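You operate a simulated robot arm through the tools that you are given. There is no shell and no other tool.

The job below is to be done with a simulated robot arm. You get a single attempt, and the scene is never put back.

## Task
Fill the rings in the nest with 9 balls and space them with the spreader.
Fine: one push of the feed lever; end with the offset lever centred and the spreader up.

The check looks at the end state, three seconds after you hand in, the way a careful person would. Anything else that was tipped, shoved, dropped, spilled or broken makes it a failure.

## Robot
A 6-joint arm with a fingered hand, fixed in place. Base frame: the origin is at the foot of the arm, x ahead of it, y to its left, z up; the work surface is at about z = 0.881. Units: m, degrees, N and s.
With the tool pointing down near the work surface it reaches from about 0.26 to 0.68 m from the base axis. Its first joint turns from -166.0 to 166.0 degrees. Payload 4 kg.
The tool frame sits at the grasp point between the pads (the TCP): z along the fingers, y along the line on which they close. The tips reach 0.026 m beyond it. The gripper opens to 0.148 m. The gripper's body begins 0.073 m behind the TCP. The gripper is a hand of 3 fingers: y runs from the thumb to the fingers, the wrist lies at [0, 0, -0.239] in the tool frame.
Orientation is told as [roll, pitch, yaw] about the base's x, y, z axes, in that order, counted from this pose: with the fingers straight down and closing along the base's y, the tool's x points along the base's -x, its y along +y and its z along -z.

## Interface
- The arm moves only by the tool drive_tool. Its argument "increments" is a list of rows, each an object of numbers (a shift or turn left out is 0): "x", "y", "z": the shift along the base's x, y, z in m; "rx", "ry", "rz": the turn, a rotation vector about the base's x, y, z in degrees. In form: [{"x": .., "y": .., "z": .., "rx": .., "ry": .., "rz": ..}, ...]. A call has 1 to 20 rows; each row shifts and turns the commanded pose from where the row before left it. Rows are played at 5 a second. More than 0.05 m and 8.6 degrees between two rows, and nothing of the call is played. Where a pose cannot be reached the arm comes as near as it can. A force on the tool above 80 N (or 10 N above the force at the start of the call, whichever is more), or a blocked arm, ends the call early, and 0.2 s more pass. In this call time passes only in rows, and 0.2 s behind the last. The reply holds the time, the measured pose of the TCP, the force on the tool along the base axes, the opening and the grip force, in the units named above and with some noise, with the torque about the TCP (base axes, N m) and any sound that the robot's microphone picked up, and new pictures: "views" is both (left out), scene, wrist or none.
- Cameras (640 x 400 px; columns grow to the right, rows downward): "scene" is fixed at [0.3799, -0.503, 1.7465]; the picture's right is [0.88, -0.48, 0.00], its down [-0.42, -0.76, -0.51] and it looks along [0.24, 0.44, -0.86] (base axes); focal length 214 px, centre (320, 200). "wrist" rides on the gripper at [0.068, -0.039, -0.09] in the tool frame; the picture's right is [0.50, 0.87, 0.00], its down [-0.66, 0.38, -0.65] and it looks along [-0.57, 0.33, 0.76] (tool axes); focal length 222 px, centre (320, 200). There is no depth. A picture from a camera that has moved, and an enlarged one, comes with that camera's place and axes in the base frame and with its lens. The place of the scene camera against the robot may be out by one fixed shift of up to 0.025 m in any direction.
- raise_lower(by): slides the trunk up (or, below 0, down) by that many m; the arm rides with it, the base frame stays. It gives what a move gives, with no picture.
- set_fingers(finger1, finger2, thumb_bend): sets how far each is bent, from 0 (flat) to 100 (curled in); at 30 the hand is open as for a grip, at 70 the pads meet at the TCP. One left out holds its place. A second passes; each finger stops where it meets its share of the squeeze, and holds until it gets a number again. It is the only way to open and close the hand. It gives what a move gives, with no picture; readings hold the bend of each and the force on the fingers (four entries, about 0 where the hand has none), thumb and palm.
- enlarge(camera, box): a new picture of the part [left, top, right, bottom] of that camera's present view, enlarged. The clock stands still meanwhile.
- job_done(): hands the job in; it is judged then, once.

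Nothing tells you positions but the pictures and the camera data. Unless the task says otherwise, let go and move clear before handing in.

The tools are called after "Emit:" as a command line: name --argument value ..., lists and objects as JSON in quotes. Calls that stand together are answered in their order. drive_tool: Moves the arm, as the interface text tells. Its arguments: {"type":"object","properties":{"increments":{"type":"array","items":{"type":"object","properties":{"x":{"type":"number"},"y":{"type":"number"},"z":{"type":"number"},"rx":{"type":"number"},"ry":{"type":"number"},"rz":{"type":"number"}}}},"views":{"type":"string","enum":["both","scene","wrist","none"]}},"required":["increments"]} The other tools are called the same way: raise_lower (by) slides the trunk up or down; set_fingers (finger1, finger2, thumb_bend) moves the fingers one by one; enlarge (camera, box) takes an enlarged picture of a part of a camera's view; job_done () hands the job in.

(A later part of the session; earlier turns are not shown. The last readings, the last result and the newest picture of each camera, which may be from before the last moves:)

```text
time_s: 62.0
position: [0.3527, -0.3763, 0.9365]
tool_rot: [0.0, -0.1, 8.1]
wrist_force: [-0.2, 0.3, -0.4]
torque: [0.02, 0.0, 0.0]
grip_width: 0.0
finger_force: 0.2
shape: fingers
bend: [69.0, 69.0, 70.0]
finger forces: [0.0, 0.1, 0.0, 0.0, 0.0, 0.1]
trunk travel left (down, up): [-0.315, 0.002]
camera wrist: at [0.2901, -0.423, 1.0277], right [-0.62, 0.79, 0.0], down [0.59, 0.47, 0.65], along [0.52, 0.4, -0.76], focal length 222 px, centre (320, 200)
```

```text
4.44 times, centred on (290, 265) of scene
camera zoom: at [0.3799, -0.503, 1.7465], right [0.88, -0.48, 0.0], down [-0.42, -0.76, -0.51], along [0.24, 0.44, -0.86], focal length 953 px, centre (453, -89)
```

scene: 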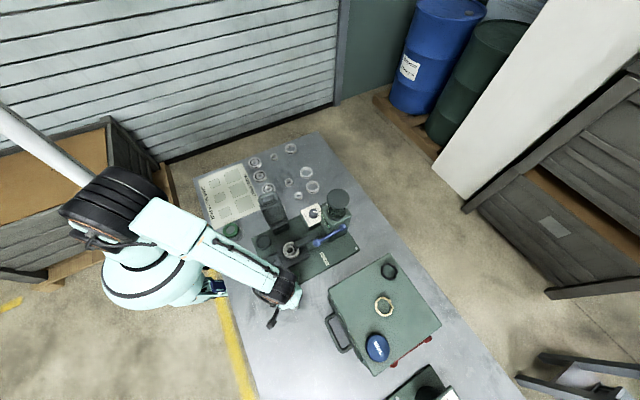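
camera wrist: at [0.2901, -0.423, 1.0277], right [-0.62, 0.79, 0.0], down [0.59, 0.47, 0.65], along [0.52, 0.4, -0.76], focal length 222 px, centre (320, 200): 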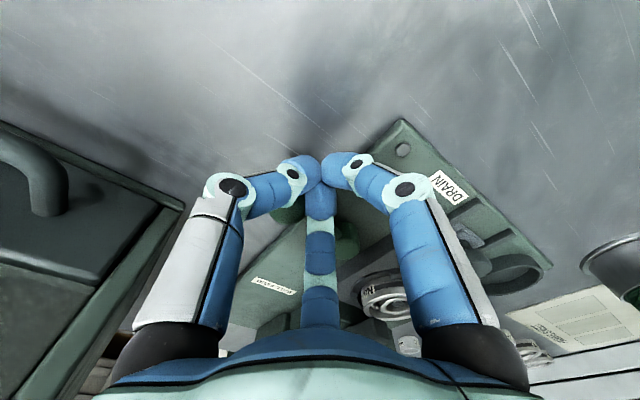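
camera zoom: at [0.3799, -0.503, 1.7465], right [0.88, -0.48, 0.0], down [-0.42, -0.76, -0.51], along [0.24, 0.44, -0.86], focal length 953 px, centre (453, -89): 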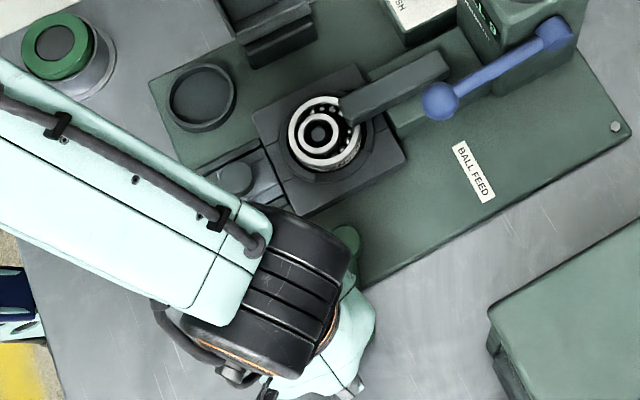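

The lever is about halfway back and the rings are re-centring. I'll continue the push.

Emit:
drive_tool --increments '[{"x": 0.0055, "y": -0.0038, "rz": 2}, {"x": 0.0055, "y": -0.0036, "rz": 2}, {"x": 0.006, "y": -0.0027, "rz": 2}, {"x": 0.006, "y": -0.0025, "rz": 2}]' --views "both"

Emit:
enlarge --camera "wrist" --box '[160, 60, 480, 300]'

Emit:
enlarge --camera "scene" --box '[260, 220, 360, 310]'

```text
time_s: 63.0
position: [0.3742, -0.3883, 0.935]
tool_rot: [0.0, -0.1, 16.2]
wrist_force: [-0.9, -0.2, -0.1]
torque: [0.01, 0.0, 0.02]
grip_width: 0.0001
finger_force: 0.1
shape: fingers
bend: [69.0, 69.0, 70.0]
finger forces: [0.1, 0.0, 0.1, 0.1, 0.0, 0.1]
trunk travel left (down, up): [-0.315, 0.002]
camera wrist: at [0.3198, -0.4435, 1.0265], right [-0.72, 0.69, 0.0], down [0.52, 0.55, 0.65], along [0.46, 0.47, -0.76], focal length 222 px, centre (320, 200)
```

scene: 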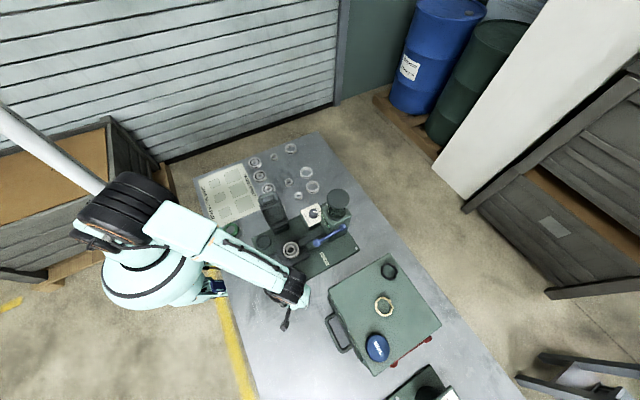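
wrist: 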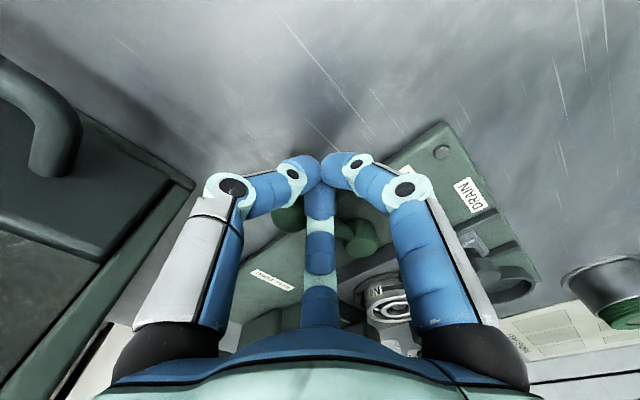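

```text
1.67 times, centred on (320, 180) of wrist
camera zoom: at [0.3198, -0.4435, 1.0265], right [-0.72, 0.69, 0.0], down [0.52, 0.55, 0.65], along [0.46, 0.47, -0.76], focal length 370 px, centre (320, 233)
```

zoom: 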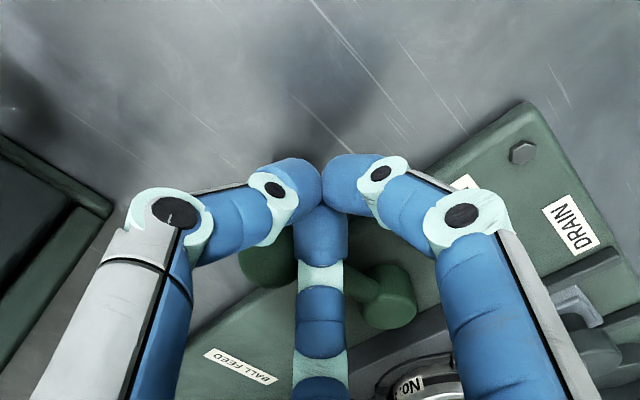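

```text
4.44 times, centred on (310, 265) of scene
camera zoom: at [0.3799, -0.503, 1.7465], right [0.88, -0.48, 0.0], down [-0.42, -0.76, -0.51], along [0.24, 0.44, -0.86], focal length 953 px, centre (364, -89)
```

zoom: 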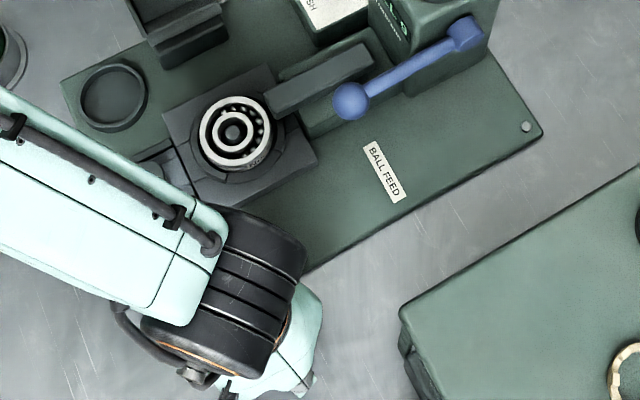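

It's nearly there, the nozzle is retracting and the rings are closing back to concentric. I'll go on until I feel the stop.

Emit:
drive_tool --increments '[{"x": 0.0065, "y": -0.0017, "rz": 2}, {"x": 0.0065, "y": -0.0013, "rz": 2}, {"x": 0.005, "y": -0.0005, "rz": 2}]' --views "none"

Emit:
drive_tool --increments '[{"x": 0.0045, "y": 0.0}, {"x": 0.003, "y": 0.0005}]' --views "both"

Emit:
enlarge --camera "scene" --box '[260, 220, 340, 300]'

Emit:
enlarge --camera "wrist" --box '[160, 60, 480, 300]'

```text
time_s: 63.8
position: [0.3925, -0.3922, 0.9359]
tool_rot: [-0.1, -0.1, 22.1]
wrist_force: [-0.8, 0.1, 0.6]
torque: [0.02, -0.01, 0.02]
grip_width: 0.0002
finger_force: 0.0
shape: fingers
bend: [69.0, 69.0, 70.0]
finger forces: [0.0, 0.1, 0.0, 0.1, 0.0, 0.0]
trunk travel left (down, up): [-0.315, 0.002]
```

```text
time_s: 64.4
position: [0.3987, -0.3911, 0.9365]
tool_rot: [-0.1, -0.2, 22.2]
wrist_force: [0.2, -0.7, 0.2]
torque: [0.0, 0.02, 0.04]
grip_width: 0.0
finger_force: 0.0
shape: fingers
bend: [69.0, 69.0, 70.0]
finger forces: [0.1, 0.0, 0.0, 0.0, 0.0, 0.0]
trunk travel left (down, up): [-0.315, 0.002]
camera wrist: at [0.3503, -0.4514, 1.0272], right [-0.79, 0.61, 0.0], down [0.46, 0.6, 0.65], along [0.4, 0.51, -0.76], focal length 222 px, centre (320, 200)
```

scene: 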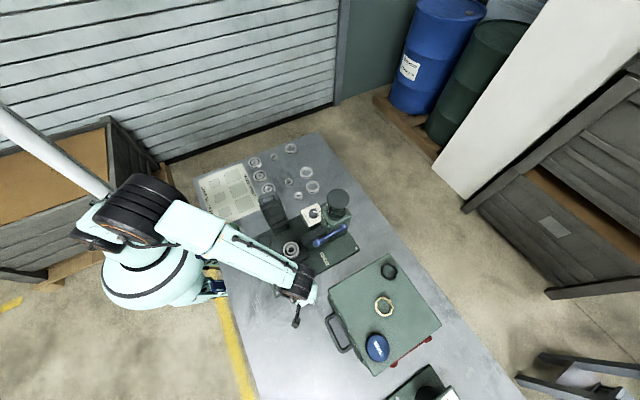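
wrist: 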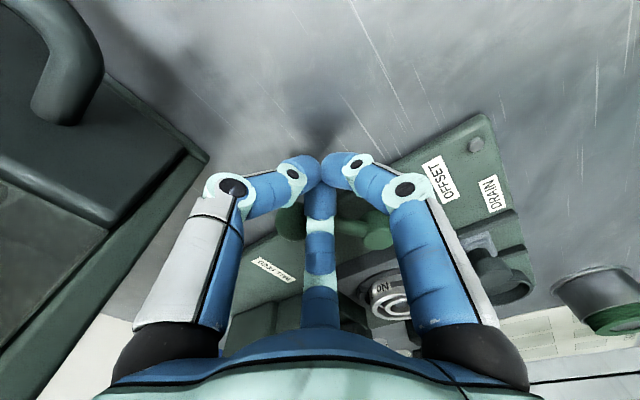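

```text
5.00 times, centred on (300, 260) of scene
camera zoom: at [0.3799, -0.503, 1.7465], right [0.88, -0.48, 0.0], down [-0.42, -0.76, -0.51], along [0.24, 0.44, -0.86], focal length 1072 px, centre (420, -100)
```

zoom: 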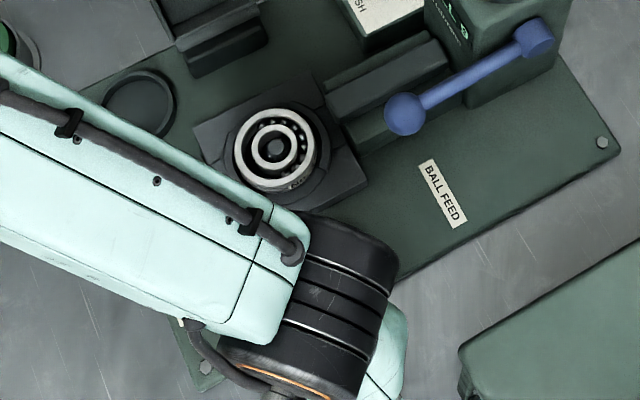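

```text
1.67 times, centred on (320, 180) of wrist
camera zoom: at [0.3503, -0.4514, 1.0272], right [-0.79, 0.61, 0.0], down [0.46, 0.6, 0.65], along [0.4, 0.51, -0.76], focal length 370 px, centre (320, 233)
```

zoom: 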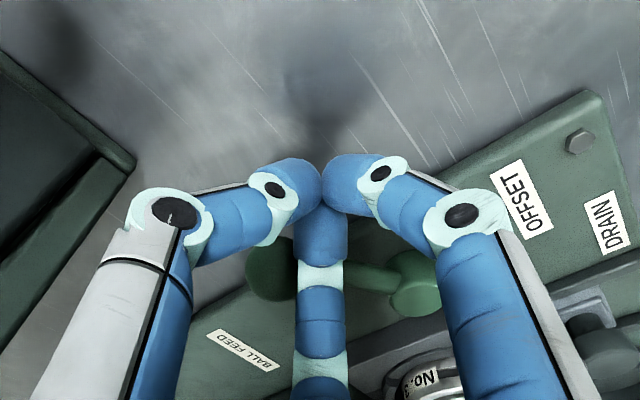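

There's no stop felt yet, but the rings look concentric with the balls bunched on the +x side. I'll nudge a few more millimetres to find the end stop.

Emit:
drive_tool --increments '[{"x": 0.003, "y": 0.0005}, {"x": 0.003, "y": 0.0006}]' --views "none"

```text
time_s: 65.0
position: [0.4059, -0.3909, 0.9369]
tool_rot: [-0.1, 0.0, 22.0]
wrist_force: [-3.7, 0.2, 2.2]
torque: [0.04, 0.03, 0.04]
grip_width: 0.0001
finger_force: 1.5
shape: fingers
bend: [69.0, 70.0, 70.0]
finger forces: [0.0, 3.6, 0.1, 0.1, 0.1, 0.0]
trunk travel left (down, up): [-0.315, 0.002]
```

The stop is felt at 3.7 N. I'll back off, lift clear, and inspect the lever and rings.

Emit:
drive_tool --increments '[{"x": -0.007}, {"x": -0.008}, {"z": 0.03}, {"z": 0.04}, {"z": 0.05}, {"z": 0.05}, {"z": 0.05}, {"x": -0.02, "z": 0.04, "y": 0.01}, {"x": -0.02, "y": 0.01}]' --views "both"

Emit:
enlarge --camera "scene" --box '[270, 230, 320, 290]'

Emit:
enlarge --camera "wrist" --box '[260, 20, 500, 200]'

```text
time_s: 67.0
position: [0.351, -0.3705, 1.1968]
tool_rot: [-0.1, -0.1, 22.1]
wrist_force: [0.3, 0.1, 0.1]
torque: [0.0, 0.02, -0.01]
grip_width: 0.0003
finger_force: 0.2
shape: fingers
bend: [69.0, 70.0, 70.0]
finger forces: [0.0, 0.1, 0.1, 0.1, 0.0, 0.1]
trunk travel left (down, up): [-0.315, 0.002]
camera wrist: at [0.301, -0.4319, 1.2877], right [-0.79, 0.61, 0.0], down [0.46, 0.6, 0.65], along [0.4, 0.52, -0.76], focal length 222 px, centre (320, 200)
```

scene: 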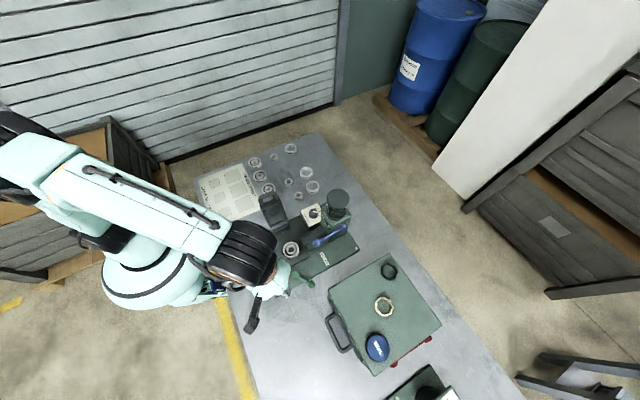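
wrist: 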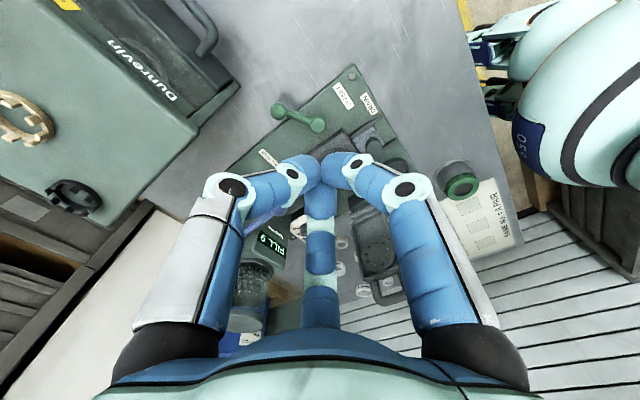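

```text
6.67 times, centred on (295, 260) of scene
camera zoom: at [0.3799, -0.503, 1.7465], right [0.88, -0.48, 0.0], down [-0.42, -0.76, -0.51], along [0.24, 0.44, -0.86], focal length 1430 px, centre (487, -200)
```

zoom: 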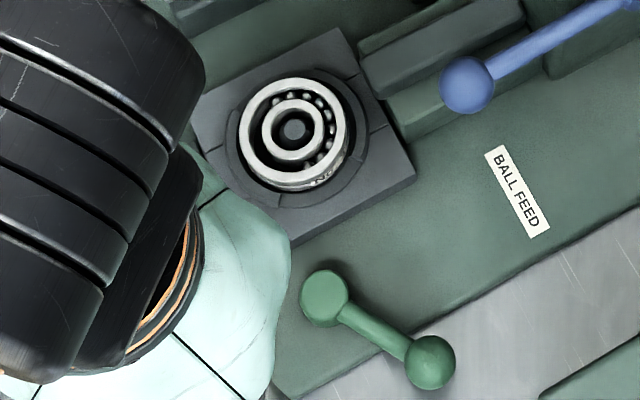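

```text
2.22 times, centred on (380, 110) of wrist
camera zoom: at [0.301, -0.4319, 1.2877], right [-0.79, 0.61, 0.0], down [0.46, 0.6, 0.65], along [0.4, 0.52, -0.76], focal length 494 px, centre (187, 400)
```

zoom: 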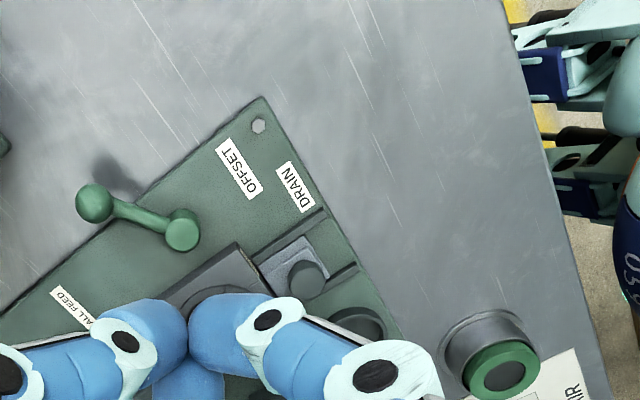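

The offset lever is back exactly where it started and the rings are concentric with nine balls bunched. Next is the spreader: I'll open the hand and move for a clear view of its hinge, handle and size.

Emit:
set_fingers --finger1 30 --finger2 30 --thumb_bend 30

Emit:
drive_tool --increments '[{"x": -0.01, "y": 0.025, "z": 0.02}, {"x": -0.01, "y": 0.03, "z": 0.02}, {"x": -0.01, "y": 0.03, "z": 0.01}, {"x": -0.01, "y": 0.03}]' --views "both"

Emit:
enlarge --camera "wrist" --box '[220, 60, 460, 260]'

Emit:
enlarge --camera "scene" --box '[250, 180, 310, 270]'

```text
time_s: 68.0
position: [0.3501, -0.3709, 1.1965]
tool_rot: [-0.1, -0.1, 22.0]
wrist_force: [0.0, -0.4, -0.3]
torque: [0.03, 0.0, -0.01]
grip_width: 0.1267
finger_force: 0.0
shape: fingers
bend: [30.0, 30.0, 30.0]
finger forces: [0.0, 0.1, 0.0, 0.1, 0.0, 0.0]
trunk travel left (down, up): [-0.315, 0.002]
```

```text
time_s: 69.0
position: [0.3101, -0.2526, 1.2448]
tool_rot: [-0.1, -0.1, 22.1]
wrist_force: [-0.4, -0.2, -0.5]
torque: [-0.04, -0.01, 0.02]
grip_width: 0.127
finger_force: 0.1
shape: fingers
bend: [30.0, 30.0, 30.0]
finger forces: [0.1, 0.0, 0.1, 0.0, 0.0, 0.0]
trunk travel left (down, up): [-0.315, 0.002]
camera wrist: at [0.2615, -0.3132, 1.3361], right [-0.79, 0.61, 0.0], down [0.46, 0.6, 0.65], along [0.4, 0.51, -0.76], focal length 222 px, centre (320, 200)
```

scene: 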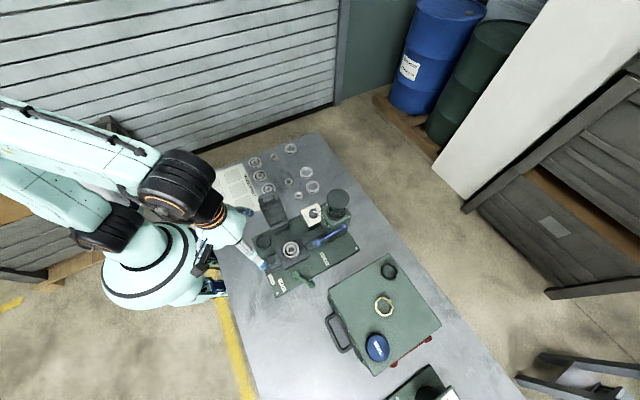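
wrist: 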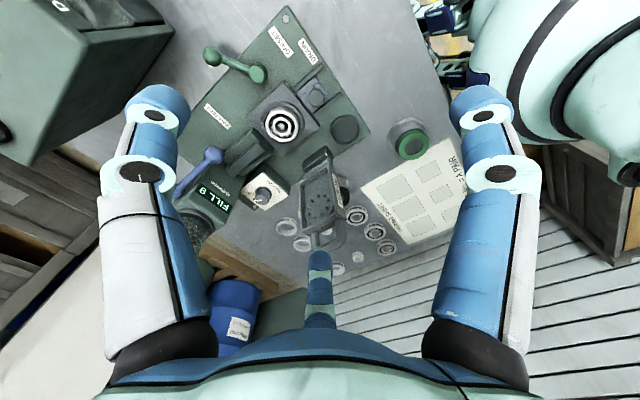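

```text
2.00 times, centred on (340, 160) of wrist
camera zoom: at [0.2615, -0.3132, 1.3361], right [-0.79, 0.61, 0.0], down [0.46, 0.6, 0.65], along [0.4, 0.51, -0.76], focal length 444 px, centre (280, 280)
```

zoom: 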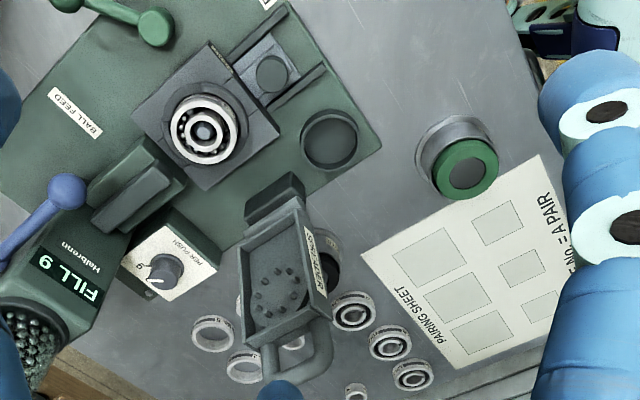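

```text
4.44 times, centred on (280, 225) of scene
camera zoom: at [0.3799, -0.503, 1.7465], right [0.88, -0.48, 0.0], down [-0.42, -0.76, -0.51], along [0.24, 0.44, -0.86], focal length 953 px, centre (498, 89)
```

zoom: 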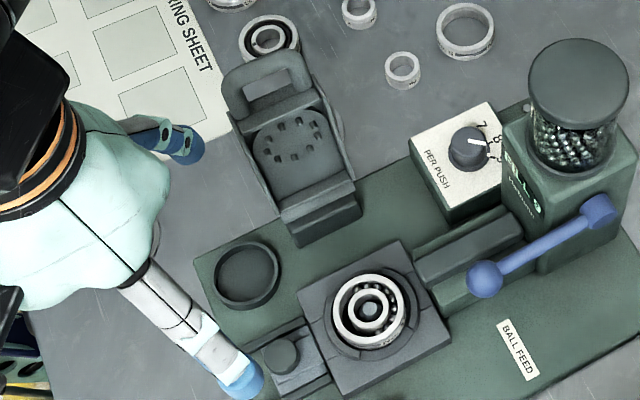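

The spreader's handle bar is at about (0.428, -0.071, 1.107), with the hinge near y -0.114, z 0.94. Folding it down should put the bar near (y -0.286, z 0.95). I'll cage the bar loosely, with one finger behind it and the thumb and other finger in front. Now I'll move above it at yaw -60° with the fingers pre-shaped.

Emit:
set_fingers --finger1 50 --finger2 46 --thumb_bend 46

Emit:
drive_tool --increments '[{"x": 0.011, "y": 0.016, "rz": -8}, {"x": 0.011, "y": 0.016, "rz": -8}, {"x": 0.011, "y": 0.016, "rz": -8}, {"x": 0.011, "y": 0.016, "rz": -8}, {"x": 0.011, "y": 0.016, "rz": -8}, {"x": 0.011, "y": 0.016, "rz": -8}, {"x": 0.011, "y": 0.016, "rz": -8}, {"x": 0.011, "y": 0.016, "rz": -8}, {"x": 0.011, "y": 0.016, "rz": -8}, {"x": 0.011, "y": 0.016, "rz": -8}, {"x": 0.012, "y": 0.0175, "rz": -2}]' --views "both"

Emit:
enlarge --camera "wrist" --box '[200, 60, 440, 260]'

Emit:
enlarge --camera "scene" --box '[230, 130, 330, 250]'

```text
time_s: 70.0
position: [0.3106, -0.2543, 1.2447]
tool_rot: [-0.1, -0.1, 22.1]
wrist_force: [0.4, 0.9, -0.8]
torque: [-0.01, -0.03, 0.0]
grip_width: 0.0694
finger_force: 0.1
shape: fingers
bend: [50.0, 46.0, 46.0]
finger forces: [0.0, 0.1, 0.0, 0.0, 0.0, 0.1]
trunk travel left (down, up): [-0.315, 0.002]
```

```text
time_s: 72.4
position: [0.4343, -0.0771, 1.2456]
tool_rot: [-0.2, 0.0, -60.0]
wrist_force: [0.6, 0.9, -0.3]
torque: [0.02, -0.01, 0.01]
grip_width: 0.0692
finger_force: 0.1
shape: fingers
bend: [50.0, 46.0, 46.0]
finger forces: [0.0, 0.0, 0.0, 0.0, 0.0, 0.0]
trunk travel left (down, up): [-0.315, 0.002]
camera wrist: at [0.366, -0.0369, 1.3374], right [0.5, 0.87, 0.0], down [0.66, -0.38, 0.65], along [0.57, -0.33, -0.76], focal length 222 px, centre (320, 200)
```

scene: 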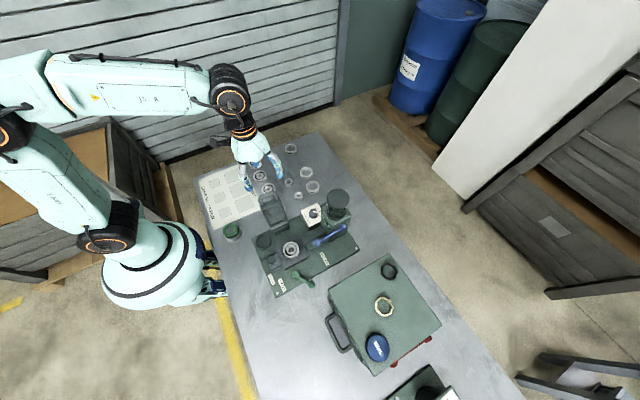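
wrist: 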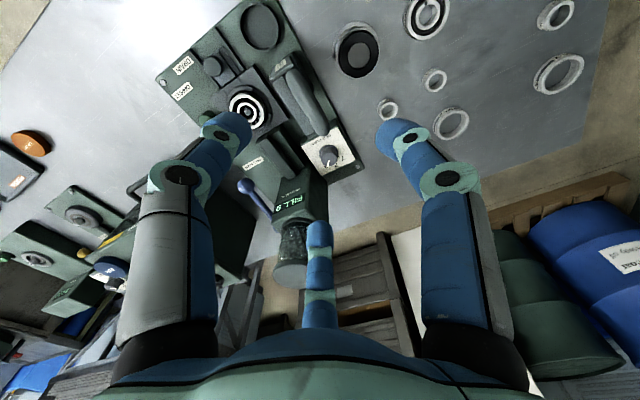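

```text
2.00 times, centred on (320, 160) of wrist
camera zoom: at [0.366, -0.0369, 1.3374], right [0.5, 0.87, 0.0], down [0.66, -0.38, 0.65], along [0.57, -0.33, -0.76], focal length 444 px, centre (320, 280)
```

zoom: 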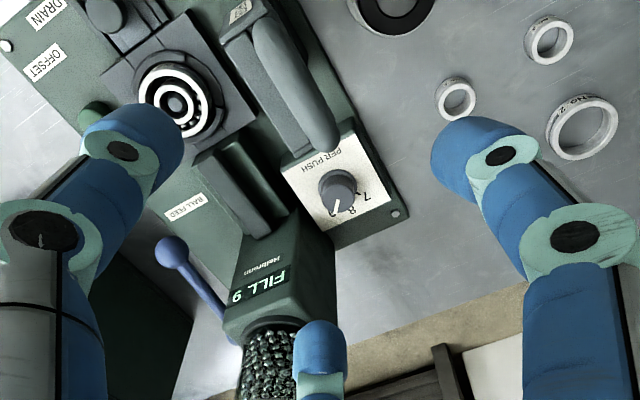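

```text
3.33 times, centred on (280, 190) of scene
camera zoom: at [0.3799, -0.503, 1.7465], right [0.88, -0.48, 0.0], down [-0.42, -0.76, -0.51], along [0.24, 0.44, -0.86], focal length 715 px, centre (453, 233)
```

zoom: 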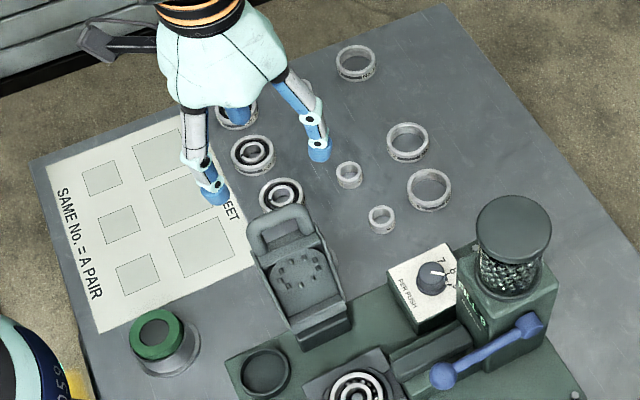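

I can see the handle from above and behind. I'll zoom in to fix the bar's position relative to the hand axis.

Emit:
enlarge --camera "wrist" --box '[260, 50, 350, 150]'

Emit:
enlarge --camera "scene" --box '[250, 180, 300, 240]'

```text
4.00 times, centred on (305, 100) of wrist
camera zoom: at [0.366, -0.0369, 1.3374], right [0.5, 0.87, 0.0], down [0.66, -0.38, 0.65], along [0.57, -0.33, -0.76], focal length 888 px, centre (380, 600)
```

zoom: 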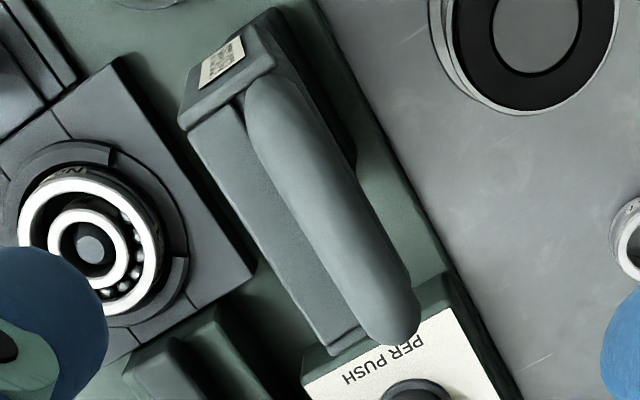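

```text
6.67 times, centred on (275, 210) of scene
camera zoom: at [0.3799, -0.503, 1.7465], right [0.88, -0.48, 0.0], down [-0.42, -0.76, -0.51], along [0.24, 0.44, -0.86], focal length 1430 px, centre (620, 133)
```

zoom: 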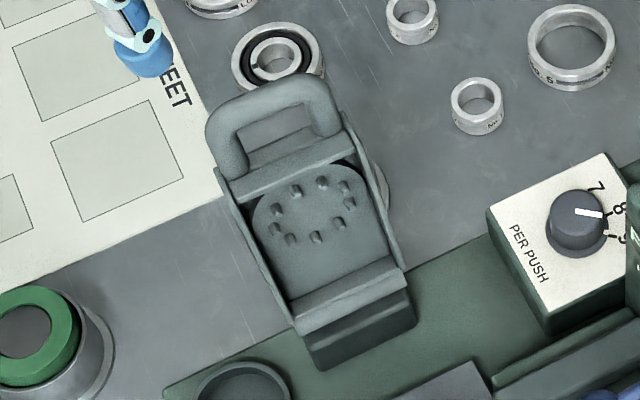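

The bar centre is about (0.424, -0.082, 1.118). I'll align the cage over it and lower the fingers around it, then check.

Emit:
drive_tool --increments '[{"x": -0.006, "y": -0.011, "z": -0.02}, {"z": -0.03}, {"z": -0.02}]' --views "both"

Emit:
enlarge --camera "wrist" --box '[200, 60, 440, 260]'

Emit:
enlarge --camera "scene" --box '[240, 160, 310, 240]'

```text
time_s: 73.2
position: [0.4272, -0.0897, 1.176]
tool_rot: [-0.1, -0.1, -60.0]
wrist_force: [0.2, 0.0, -0.2]
torque: [0.01, -0.01, 0.04]
grip_width: 0.0692
finger_force: 0.0
shape: fingers
bend: [50.0, 46.0, 46.0]
finger forces: [0.0, 0.1, 0.0, 0.0, 0.1, 0.0]
trunk travel left (down, up): [-0.315, 0.002]
camera wrist: at [0.3586, -0.0505, 1.2673], right [0.5, 0.87, 0.0], down [0.66, -0.38, 0.65], along [0.57, -0.33, -0.76], focal length 222 px, centre (320, 200)
```

scene: 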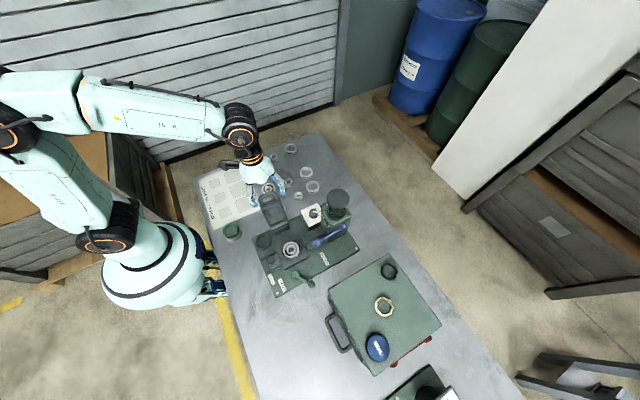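
wrist: 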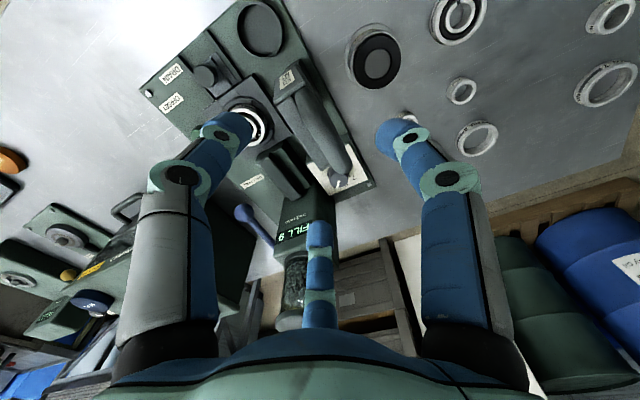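

```text
2.00 times, centred on (320, 160) of wrist
camera zoom: at [0.3586, -0.0505, 1.2673], right [0.5, 0.87, 0.0], down [0.66, -0.38, 0.65], along [0.57, -0.33, -0.76], focal length 444 px, centre (320, 280)
```

zoom: 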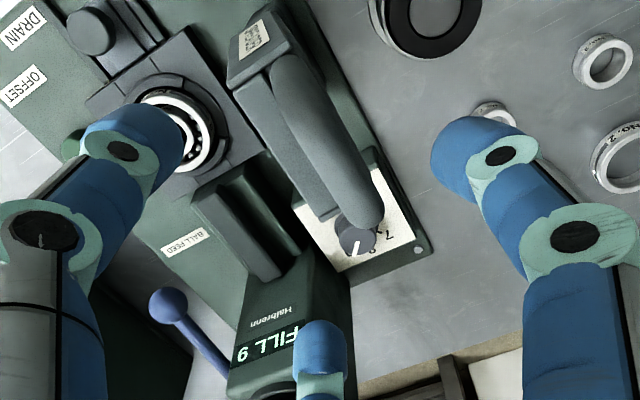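

```text
5.00 times, centred on (275, 200) of scene
camera zoom: at [0.3799, -0.503, 1.7465], right [0.88, -0.48, 0.0], down [-0.42, -0.76, -0.51], along [0.24, 0.44, -0.86], focal length 1072 px, centre (545, 200)
```

zoom: 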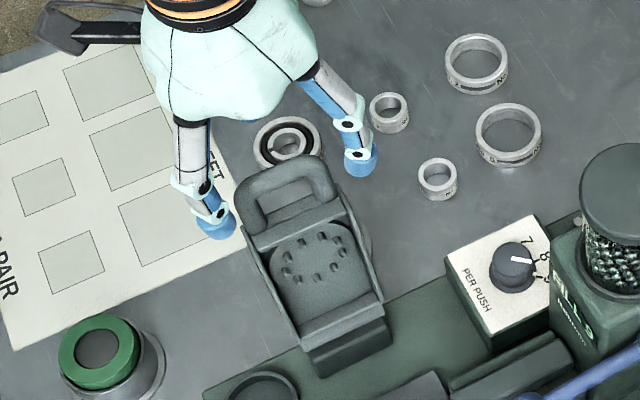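

The alignment is good: the bar sits between the behind finger and the two front fingers. I'll lower the cage around it.

Emit:
drive_tool --increments '[{"z": -0.02}, {"z": -0.015}, {"z": -0.013}]' --views "both"

Emit:
enlarge --camera "wrist" --box '[200, 60, 440, 260]'

Emit:
enlarge --camera "scene" --box '[240, 160, 310, 240]'

```text
time_s: 74.0
position: [0.4287, -0.0883, 1.127]
tool_rot: [-0.1, -0.1, -59.9]
wrist_force: [0.0, -0.9, 0.2]
torque: [-0.02, -0.01, 0.02]
grip_width: 0.0695
finger_force: 0.0
shape: fingers
bend: [50.0, 46.0, 46.0]
finger forces: [0.0, 0.1, 0.0, 0.0, 0.0, 0.1]
trunk travel left (down, up): [-0.315, 0.002]
camera wrist: at [0.3608, -0.0482, 1.2191], right [0.5, 0.87, 0.0], down [0.66, -0.38, 0.65], along [0.57, -0.33, -0.76], focal length 222 px, centre (320, 200)
```

scene: 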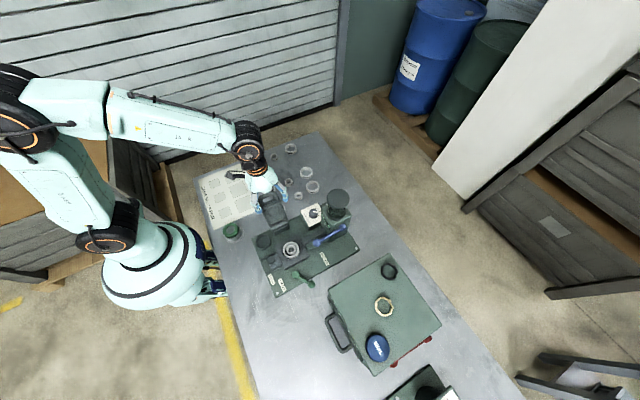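
wrist: 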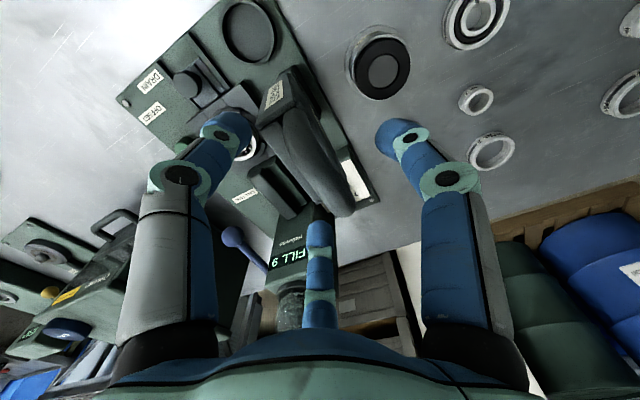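

```text
2.00 times, centred on (320, 160) of wrist
camera zoom: at [0.3608, -0.0482, 1.2191], right [0.5, 0.87, 0.0], down [0.66, -0.38, 0.65], along [0.57, -0.33, -0.76], focal length 444 px, centre (320, 280)
```

zoom: 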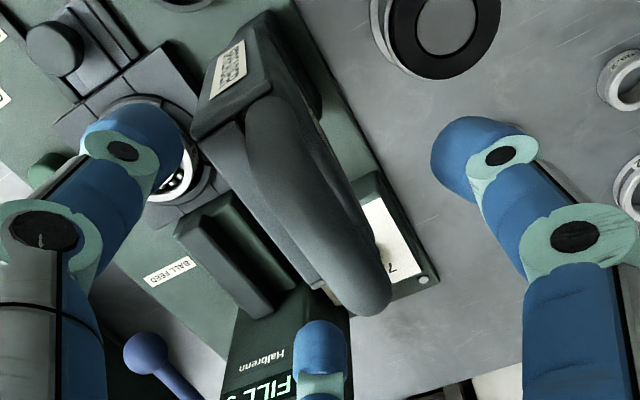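

```text
5.00 times, centred on (275, 200) of scene
camera zoom: at [0.3799, -0.503, 1.7465], right [0.88, -0.48, 0.0], down [-0.42, -0.76, -0.51], along [0.24, 0.44, -0.86], focal length 1072 px, centre (545, 200)
```

zoom: 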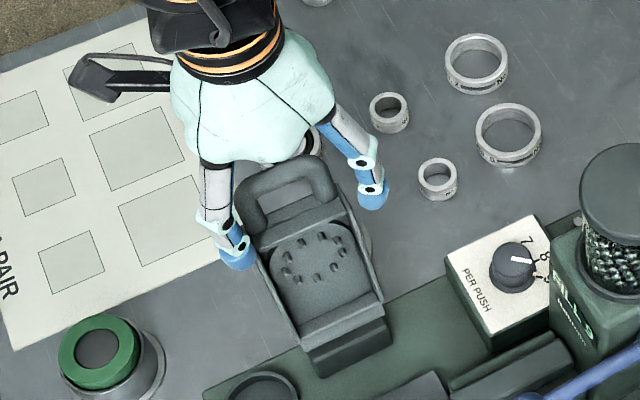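

The cage is around the handle with nothing touching. I'll close the fingers a bit so the front pair can catch the bar.

Emit:
set_fingers --finger1 57 --finger2 53 --thumb_bend 53

Emit:
enlarge --camera "wrist" --box '[200, 60, 440, 260]'

Emit:
enlarge --camera "scene" --box '[240, 160, 310, 240]'

```text
time_s: 75.0
position: [0.428, -0.0882, 1.1284]
tool_rot: [-0.1, 0.0, -59.9]
wrist_force: [0.0, -0.1, -0.1]
torque: [-0.02, 0.02, 0.01]
grip_width: 0.048
finger_force: 0.0
shape: fingers
bend: [56.0, 53.0, 53.0]
finger forces: [0.0, 0.0, 0.0, 0.0, 0.0, 0.0]
trunk travel left (down, up): [-0.315, 0.002]
```

```text
2.00 times, centred on (320, 160) of wrist
camera zoom: at [0.3605, -0.0482, 1.2195], right [0.5, 0.87, 0.0], down [0.66, -0.38, 0.65], along [0.57, -0.33, -0.76], focal length 444 px, centre (320, 280)
```

zoom: 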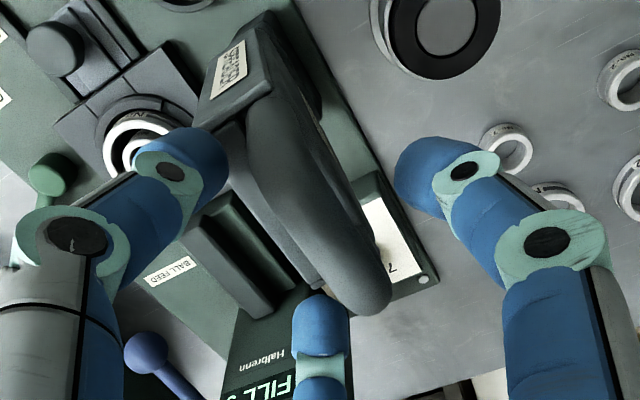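

```text
5.00 times, centred on (275, 200) of scene
camera zoom: at [0.3799, -0.503, 1.7465], right [0.88, -0.48, 0.0], down [-0.42, -0.76, -0.51], along [0.24, 0.44, -0.86], focal length 1072 px, centre (545, 200)
```

zoom: 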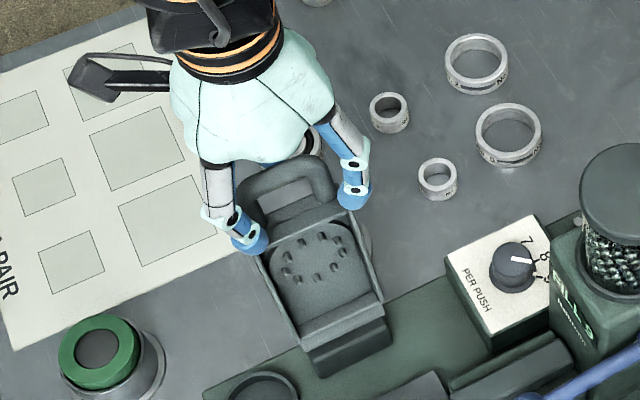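

The cage is set. I'll draw the handle toward -y in small steps and see how the hinge behaves.

Emit:
drive_tool --increments '[{"y": -0.008}, {"y": -0.008}, {"y": -0.008}]' --views "both"

Emit:
enlarge --camera "scene" --box '[240, 160, 310, 240]'

Emit:
enlarge --camera "wrist" --box '[200, 60, 440, 260]'

```text
time_s: 75.8
position: [0.4274, -0.1126, 1.128]
tool_rot: [-0.1, -0.2, -60.0]
wrist_force: [0.3, 0.8, -0.1]
torque: [0.05, -0.02, 0.03]
grip_width: 0.0482
finger_force: 0.0
shape: fingers
bend: [56.0, 53.0, 53.0]
finger forces: [0.4, 0.0, 0.0, 0.0, 0.0, 0.0]
trunk travel left (down, up): [-0.315, 0.002]
camera wrist: at [0.36, -0.073, 1.2194], right [0.5, 0.87, 0.0], down [0.66, -0.38, 0.65], along [0.57, -0.33, -0.76], focal length 222 px, centre (320, 200)
```

scene: 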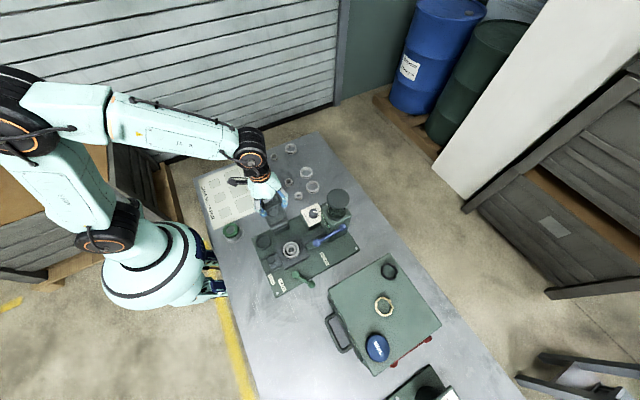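
wrist: 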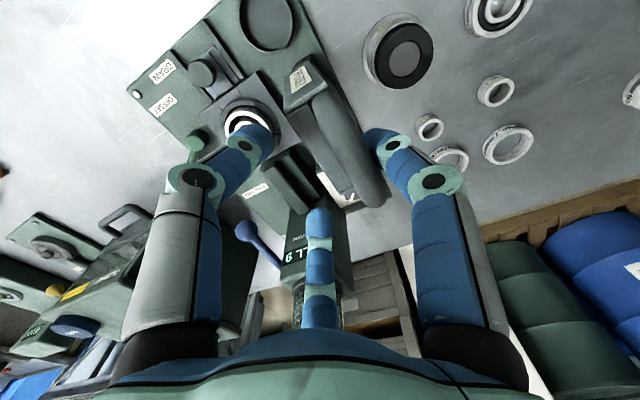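

```text
5.00 times, centred on (275, 200) of scene
camera zoom: at [0.3799, -0.503, 1.7465], right [0.88, -0.48, 0.0], down [-0.42, -0.76, -0.51], along [0.24, 0.44, -0.86], focal length 1072 px, centre (545, 200)
```

zoom: 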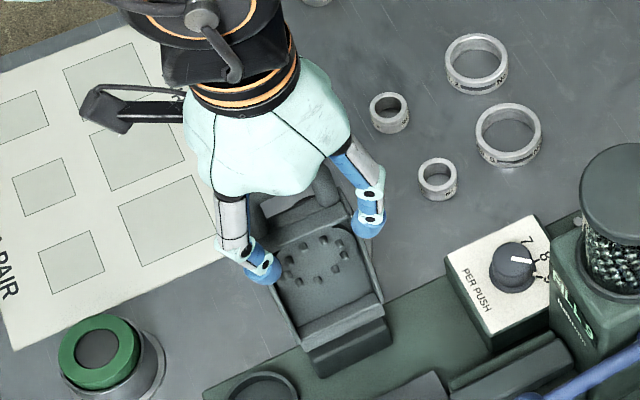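

```text
2.00 times, centred on (320, 160) of wrist
camera zoom: at [0.36, -0.073, 1.2194], right [0.5, 0.87, 0.0], down [0.66, -0.38, 0.65], along [0.57, -0.33, -0.76], focal length 444 px, centre (320, 280)
```

zoom: 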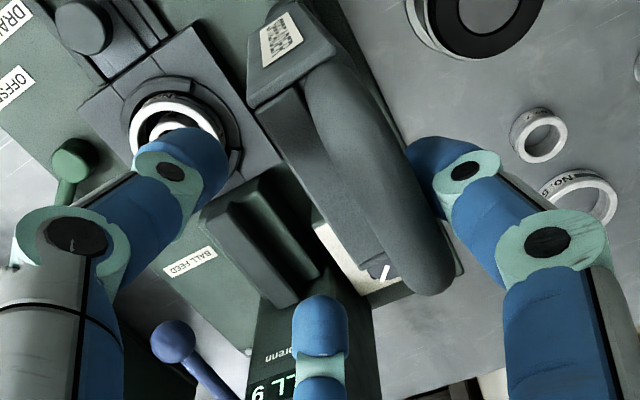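

The behind finger is now touching the bar lightly. I'll keep drawing it forward.

Emit:
drive_tool --increments '[{"y": -0.007}, {"y": -0.007}, {"y": -0.007}]' --views "scene"

Emit:
enlarge --camera "scene" --box '[240, 160, 310, 240]'

Emit:
enlarge --camera "wrist" --box '[200, 60, 440, 260]'

```text
time_s: 76.6
position: [0.4275, -0.1331, 1.1275]
tool_rot: [-0.3, -0.1, -59.9]
wrist_force: [-0.6, 0.1, 0.2]
torque: [0.02, 0.0, 0.03]
grip_width: 0.0481
finger_force: 0.4
shape: fingers
bend: [56.0, 53.0, 53.0]
finger forces: [0.2, 0.1, 0.0, 0.0, 0.0, 0.0]
trunk travel left (down, up): [-0.315, 0.002]
```

scene: 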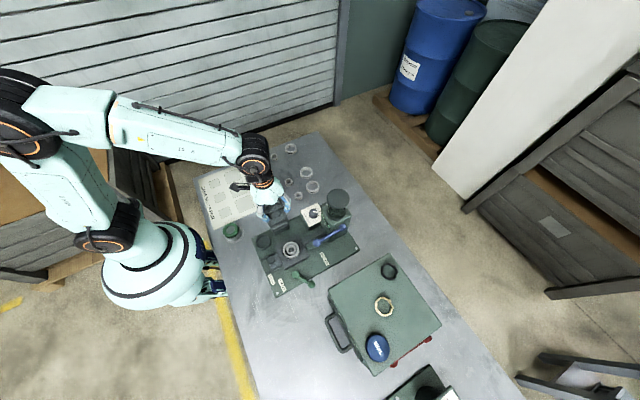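

```text
5.00 times, centred on (275, 200) of scene
camera zoom: at [0.3799, -0.503, 1.7465], right [0.88, -0.48, 0.0], down [-0.42, -0.76, -0.51], along [0.24, 0.44, -0.86], focal length 1072 px, centre (545, 200)
```

zoom: 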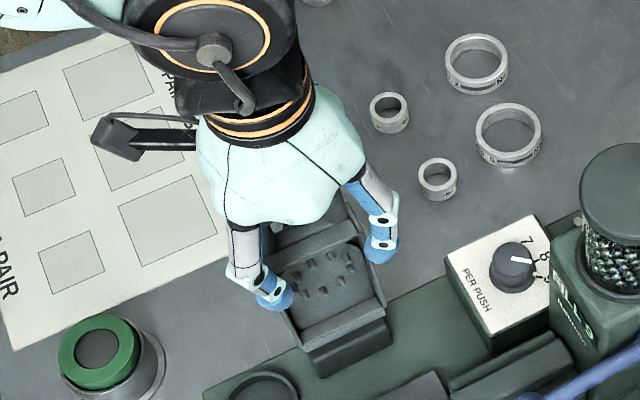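

```text
2.00 times, centred on (320, 160) of wrist
camera zoom: at [0.3599, -0.0939, 1.2184], right [0.5, 0.87, 0.0], down [0.66, -0.38, 0.65], along [0.57, -0.33, -0.76], focal length 444 px, centre (320, 280)
```

zoom: 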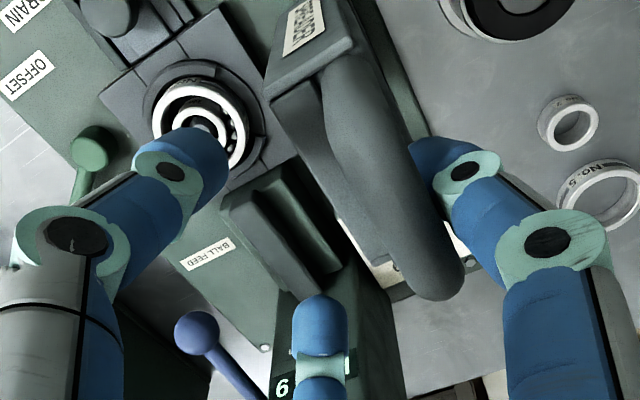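

The spreader is about vertical now. I'll continue along the arc past vertical, ready for it to tip into the front fingers.

Emit:
drive_tool --increments '[{"y": -0.009, "z": -0.0005}, {"y": -0.009, "z": -0.001}, {"y": -0.008, "z": -0.0015}]' --views "scene"

Emit:
enlarge --camera "scene" --box '[240, 170, 310, 250]'

Emit:
enlarge --camera "wrist" --box '[200, 60, 440, 260]'

```text
time_s: 77.4
position: [0.4278, -0.16, 1.1248]
tool_rot: [-0.2, 0.0, -59.9]
wrist_force: [0.0, -0.3, 0.6]
torque: [0.0, -0.06, -0.02]
grip_width: 0.0479
finger_force: 0.0
shape: fingers
bend: [56.0, 53.0, 53.0]
finger forces: [0.0, 0.0, 0.1, 0.1, 0.0, 0.0]
trunk travel left (down, up): [-0.315, 0.002]
```

scene: 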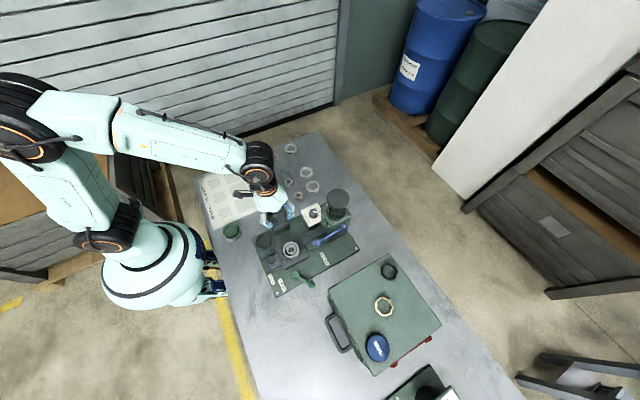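

```text
5.00 times, centred on (275, 210) of scene
camera zoom: at [0.3799, -0.503, 1.7465], right [0.88, -0.48, 0.0], down [-0.42, -0.76, -0.51], along [0.24, 0.44, -0.86], focal length 1072 px, centre (545, 150)
```

zoom: 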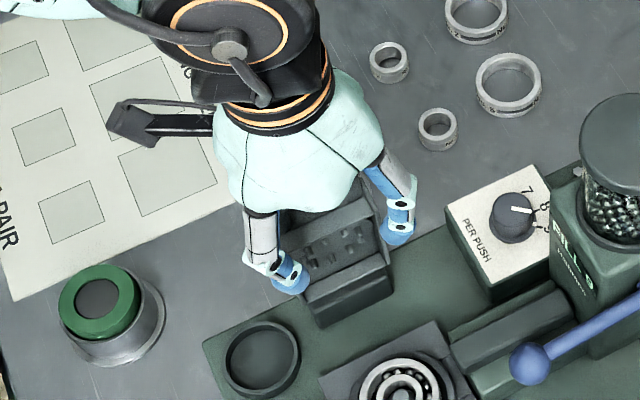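

```text
2.00 times, centred on (320, 160) of wrist
camera zoom: at [0.36, -0.119, 1.2156], right [0.5, 0.87, 0.0], down [0.66, -0.38, 0.65], along [0.57, -0.33, -0.76], focal length 444 px, centre (320, 280)
```

zoom: 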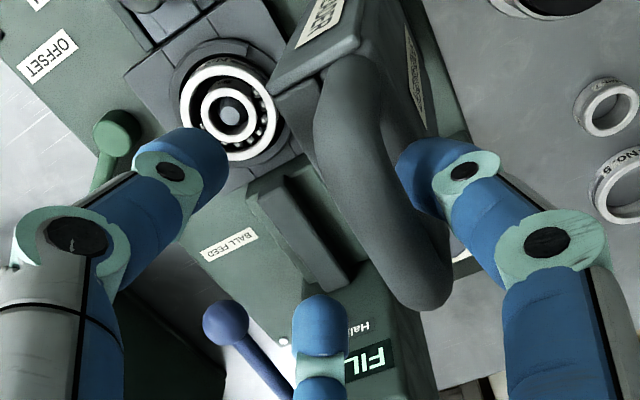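

It's holding its position rather than falling. I'll continue along the arc.

Emit:
drive_tool --increments '[{"y": -0.009, "z": -0.0025}, {"y": -0.009, "z": -0.0025}, {"y": -0.009, "z": -0.0035}]' --views "scene"

Emit:
enlarge --camera "scene" --box '[240, 170, 320, 260]'

Emit:
enlarge --camera "wrist" --box '[200, 60, 440, 260]'

```text
time_s: 78.2
position: [0.4283, -0.1886, 1.116]
tool_rot: [-0.1, -0.1, -59.9]
wrist_force: [-0.1, -0.2, -0.1]
torque: [0.03, -0.03, 0.02]
grip_width: 0.0485
finger_force: 0.4
shape: fingers
bend: [56.0, 53.0, 53.0]
finger forces: [0.1, 0.0, 0.0, 0.0, 0.6, 0.0]
trunk travel left (down, up): [-0.315, 0.002]
```

scene: 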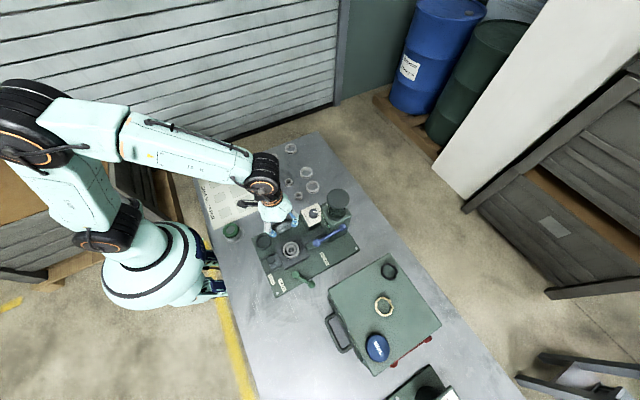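

```text
4.44 times, centred on (280, 215) of scene
camera zoom: at [0.3799, -0.503, 1.7465], right [0.88, -0.48, 0.0], down [-0.42, -0.76, -0.51], along [0.24, 0.44, -0.86], focal length 953 px, centre (498, 133)
```

zoom: 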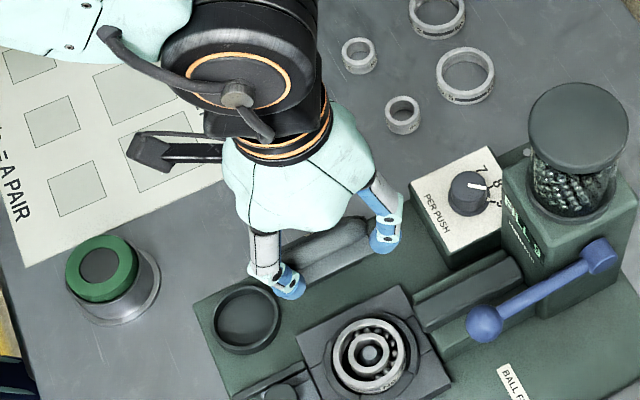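

```text
2.00 times, centred on (320, 160) of wrist
camera zoom: at [0.3599, -0.1476, 1.2069], right [0.5, 0.87, 0.0], down [0.66, -0.38, 0.65], along [0.57, -0.33, -0.76], focal length 444 px, centre (320, 280)
```

zoom: 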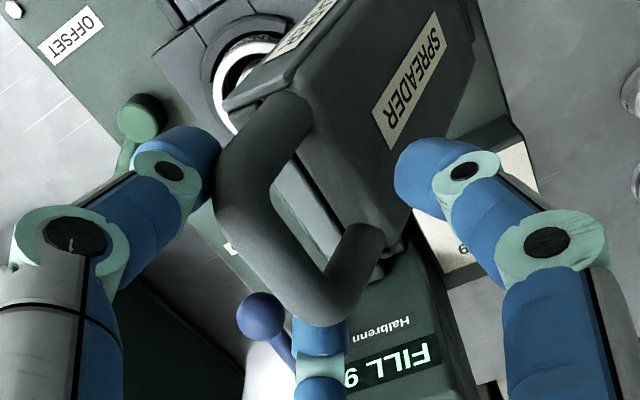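

The handle has now tipped forward and rests lightly on the front fingers (0.6 N), so I can lower it under control. The rear finger will get in the way of the body, so I'll open it flat first.

Emit:
set_fingers --finger1 0

Emit:
enlarge --camera "wrist" --box '[160, 40, 560, 290]'

Emit:
enlarge --camera "scene" --box '[240, 170, 320, 260]'

```text
time_s: 79.2
position: [0.4277, -0.188, 1.1161]
tool_rot: [-0.1, -0.1, -60.0]
wrist_force: [-0.4, -0.4, -1.1]
torque: [-0.02, 0.01, -0.01]
grip_width: 0.1241
finger_force: 0.7
shape: fingers
bend: [0.0, 53.0, 53.0]
finger forces: [0.1, 0.1, 0.0, 0.1, 0.7, 0.0]
trunk travel left (down, up): [-0.315, 0.002]
```

```text
1.60 times, centred on (360, 165) of wrist
camera zoom: at [0.3598, -0.1471, 1.2071], right [0.5, 0.87, 0.0], down [0.66, -0.38, 0.65], along [0.57, -0.33, -0.76], focal length 355 px, centre (256, 256)
```

zoom: 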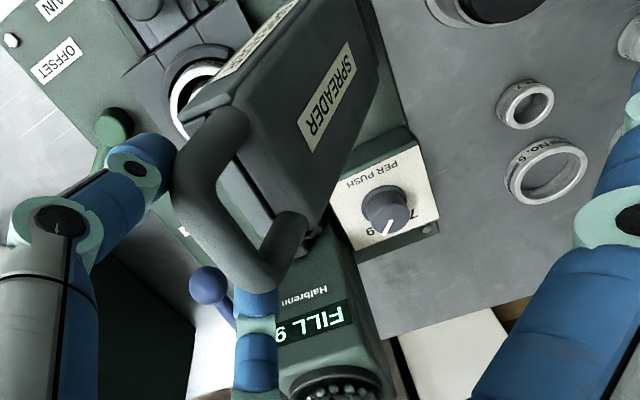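

```text
4.44 times, centred on (280, 215) of scene
camera zoom: at [0.3799, -0.503, 1.7465], right [0.88, -0.48, 0.0], down [-0.42, -0.76, -0.51], along [0.24, 0.44, -0.86], focal length 953 px, centre (498, 133)
```

zoom: 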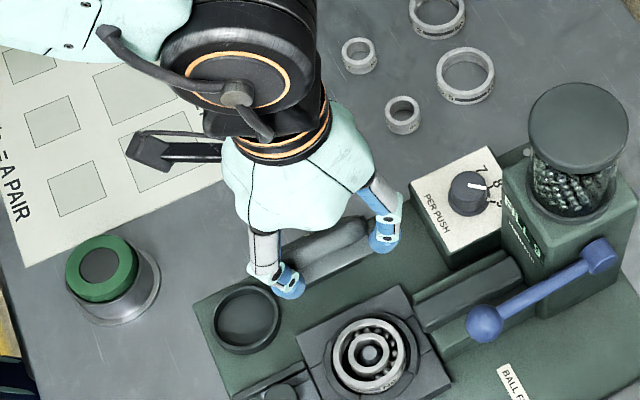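

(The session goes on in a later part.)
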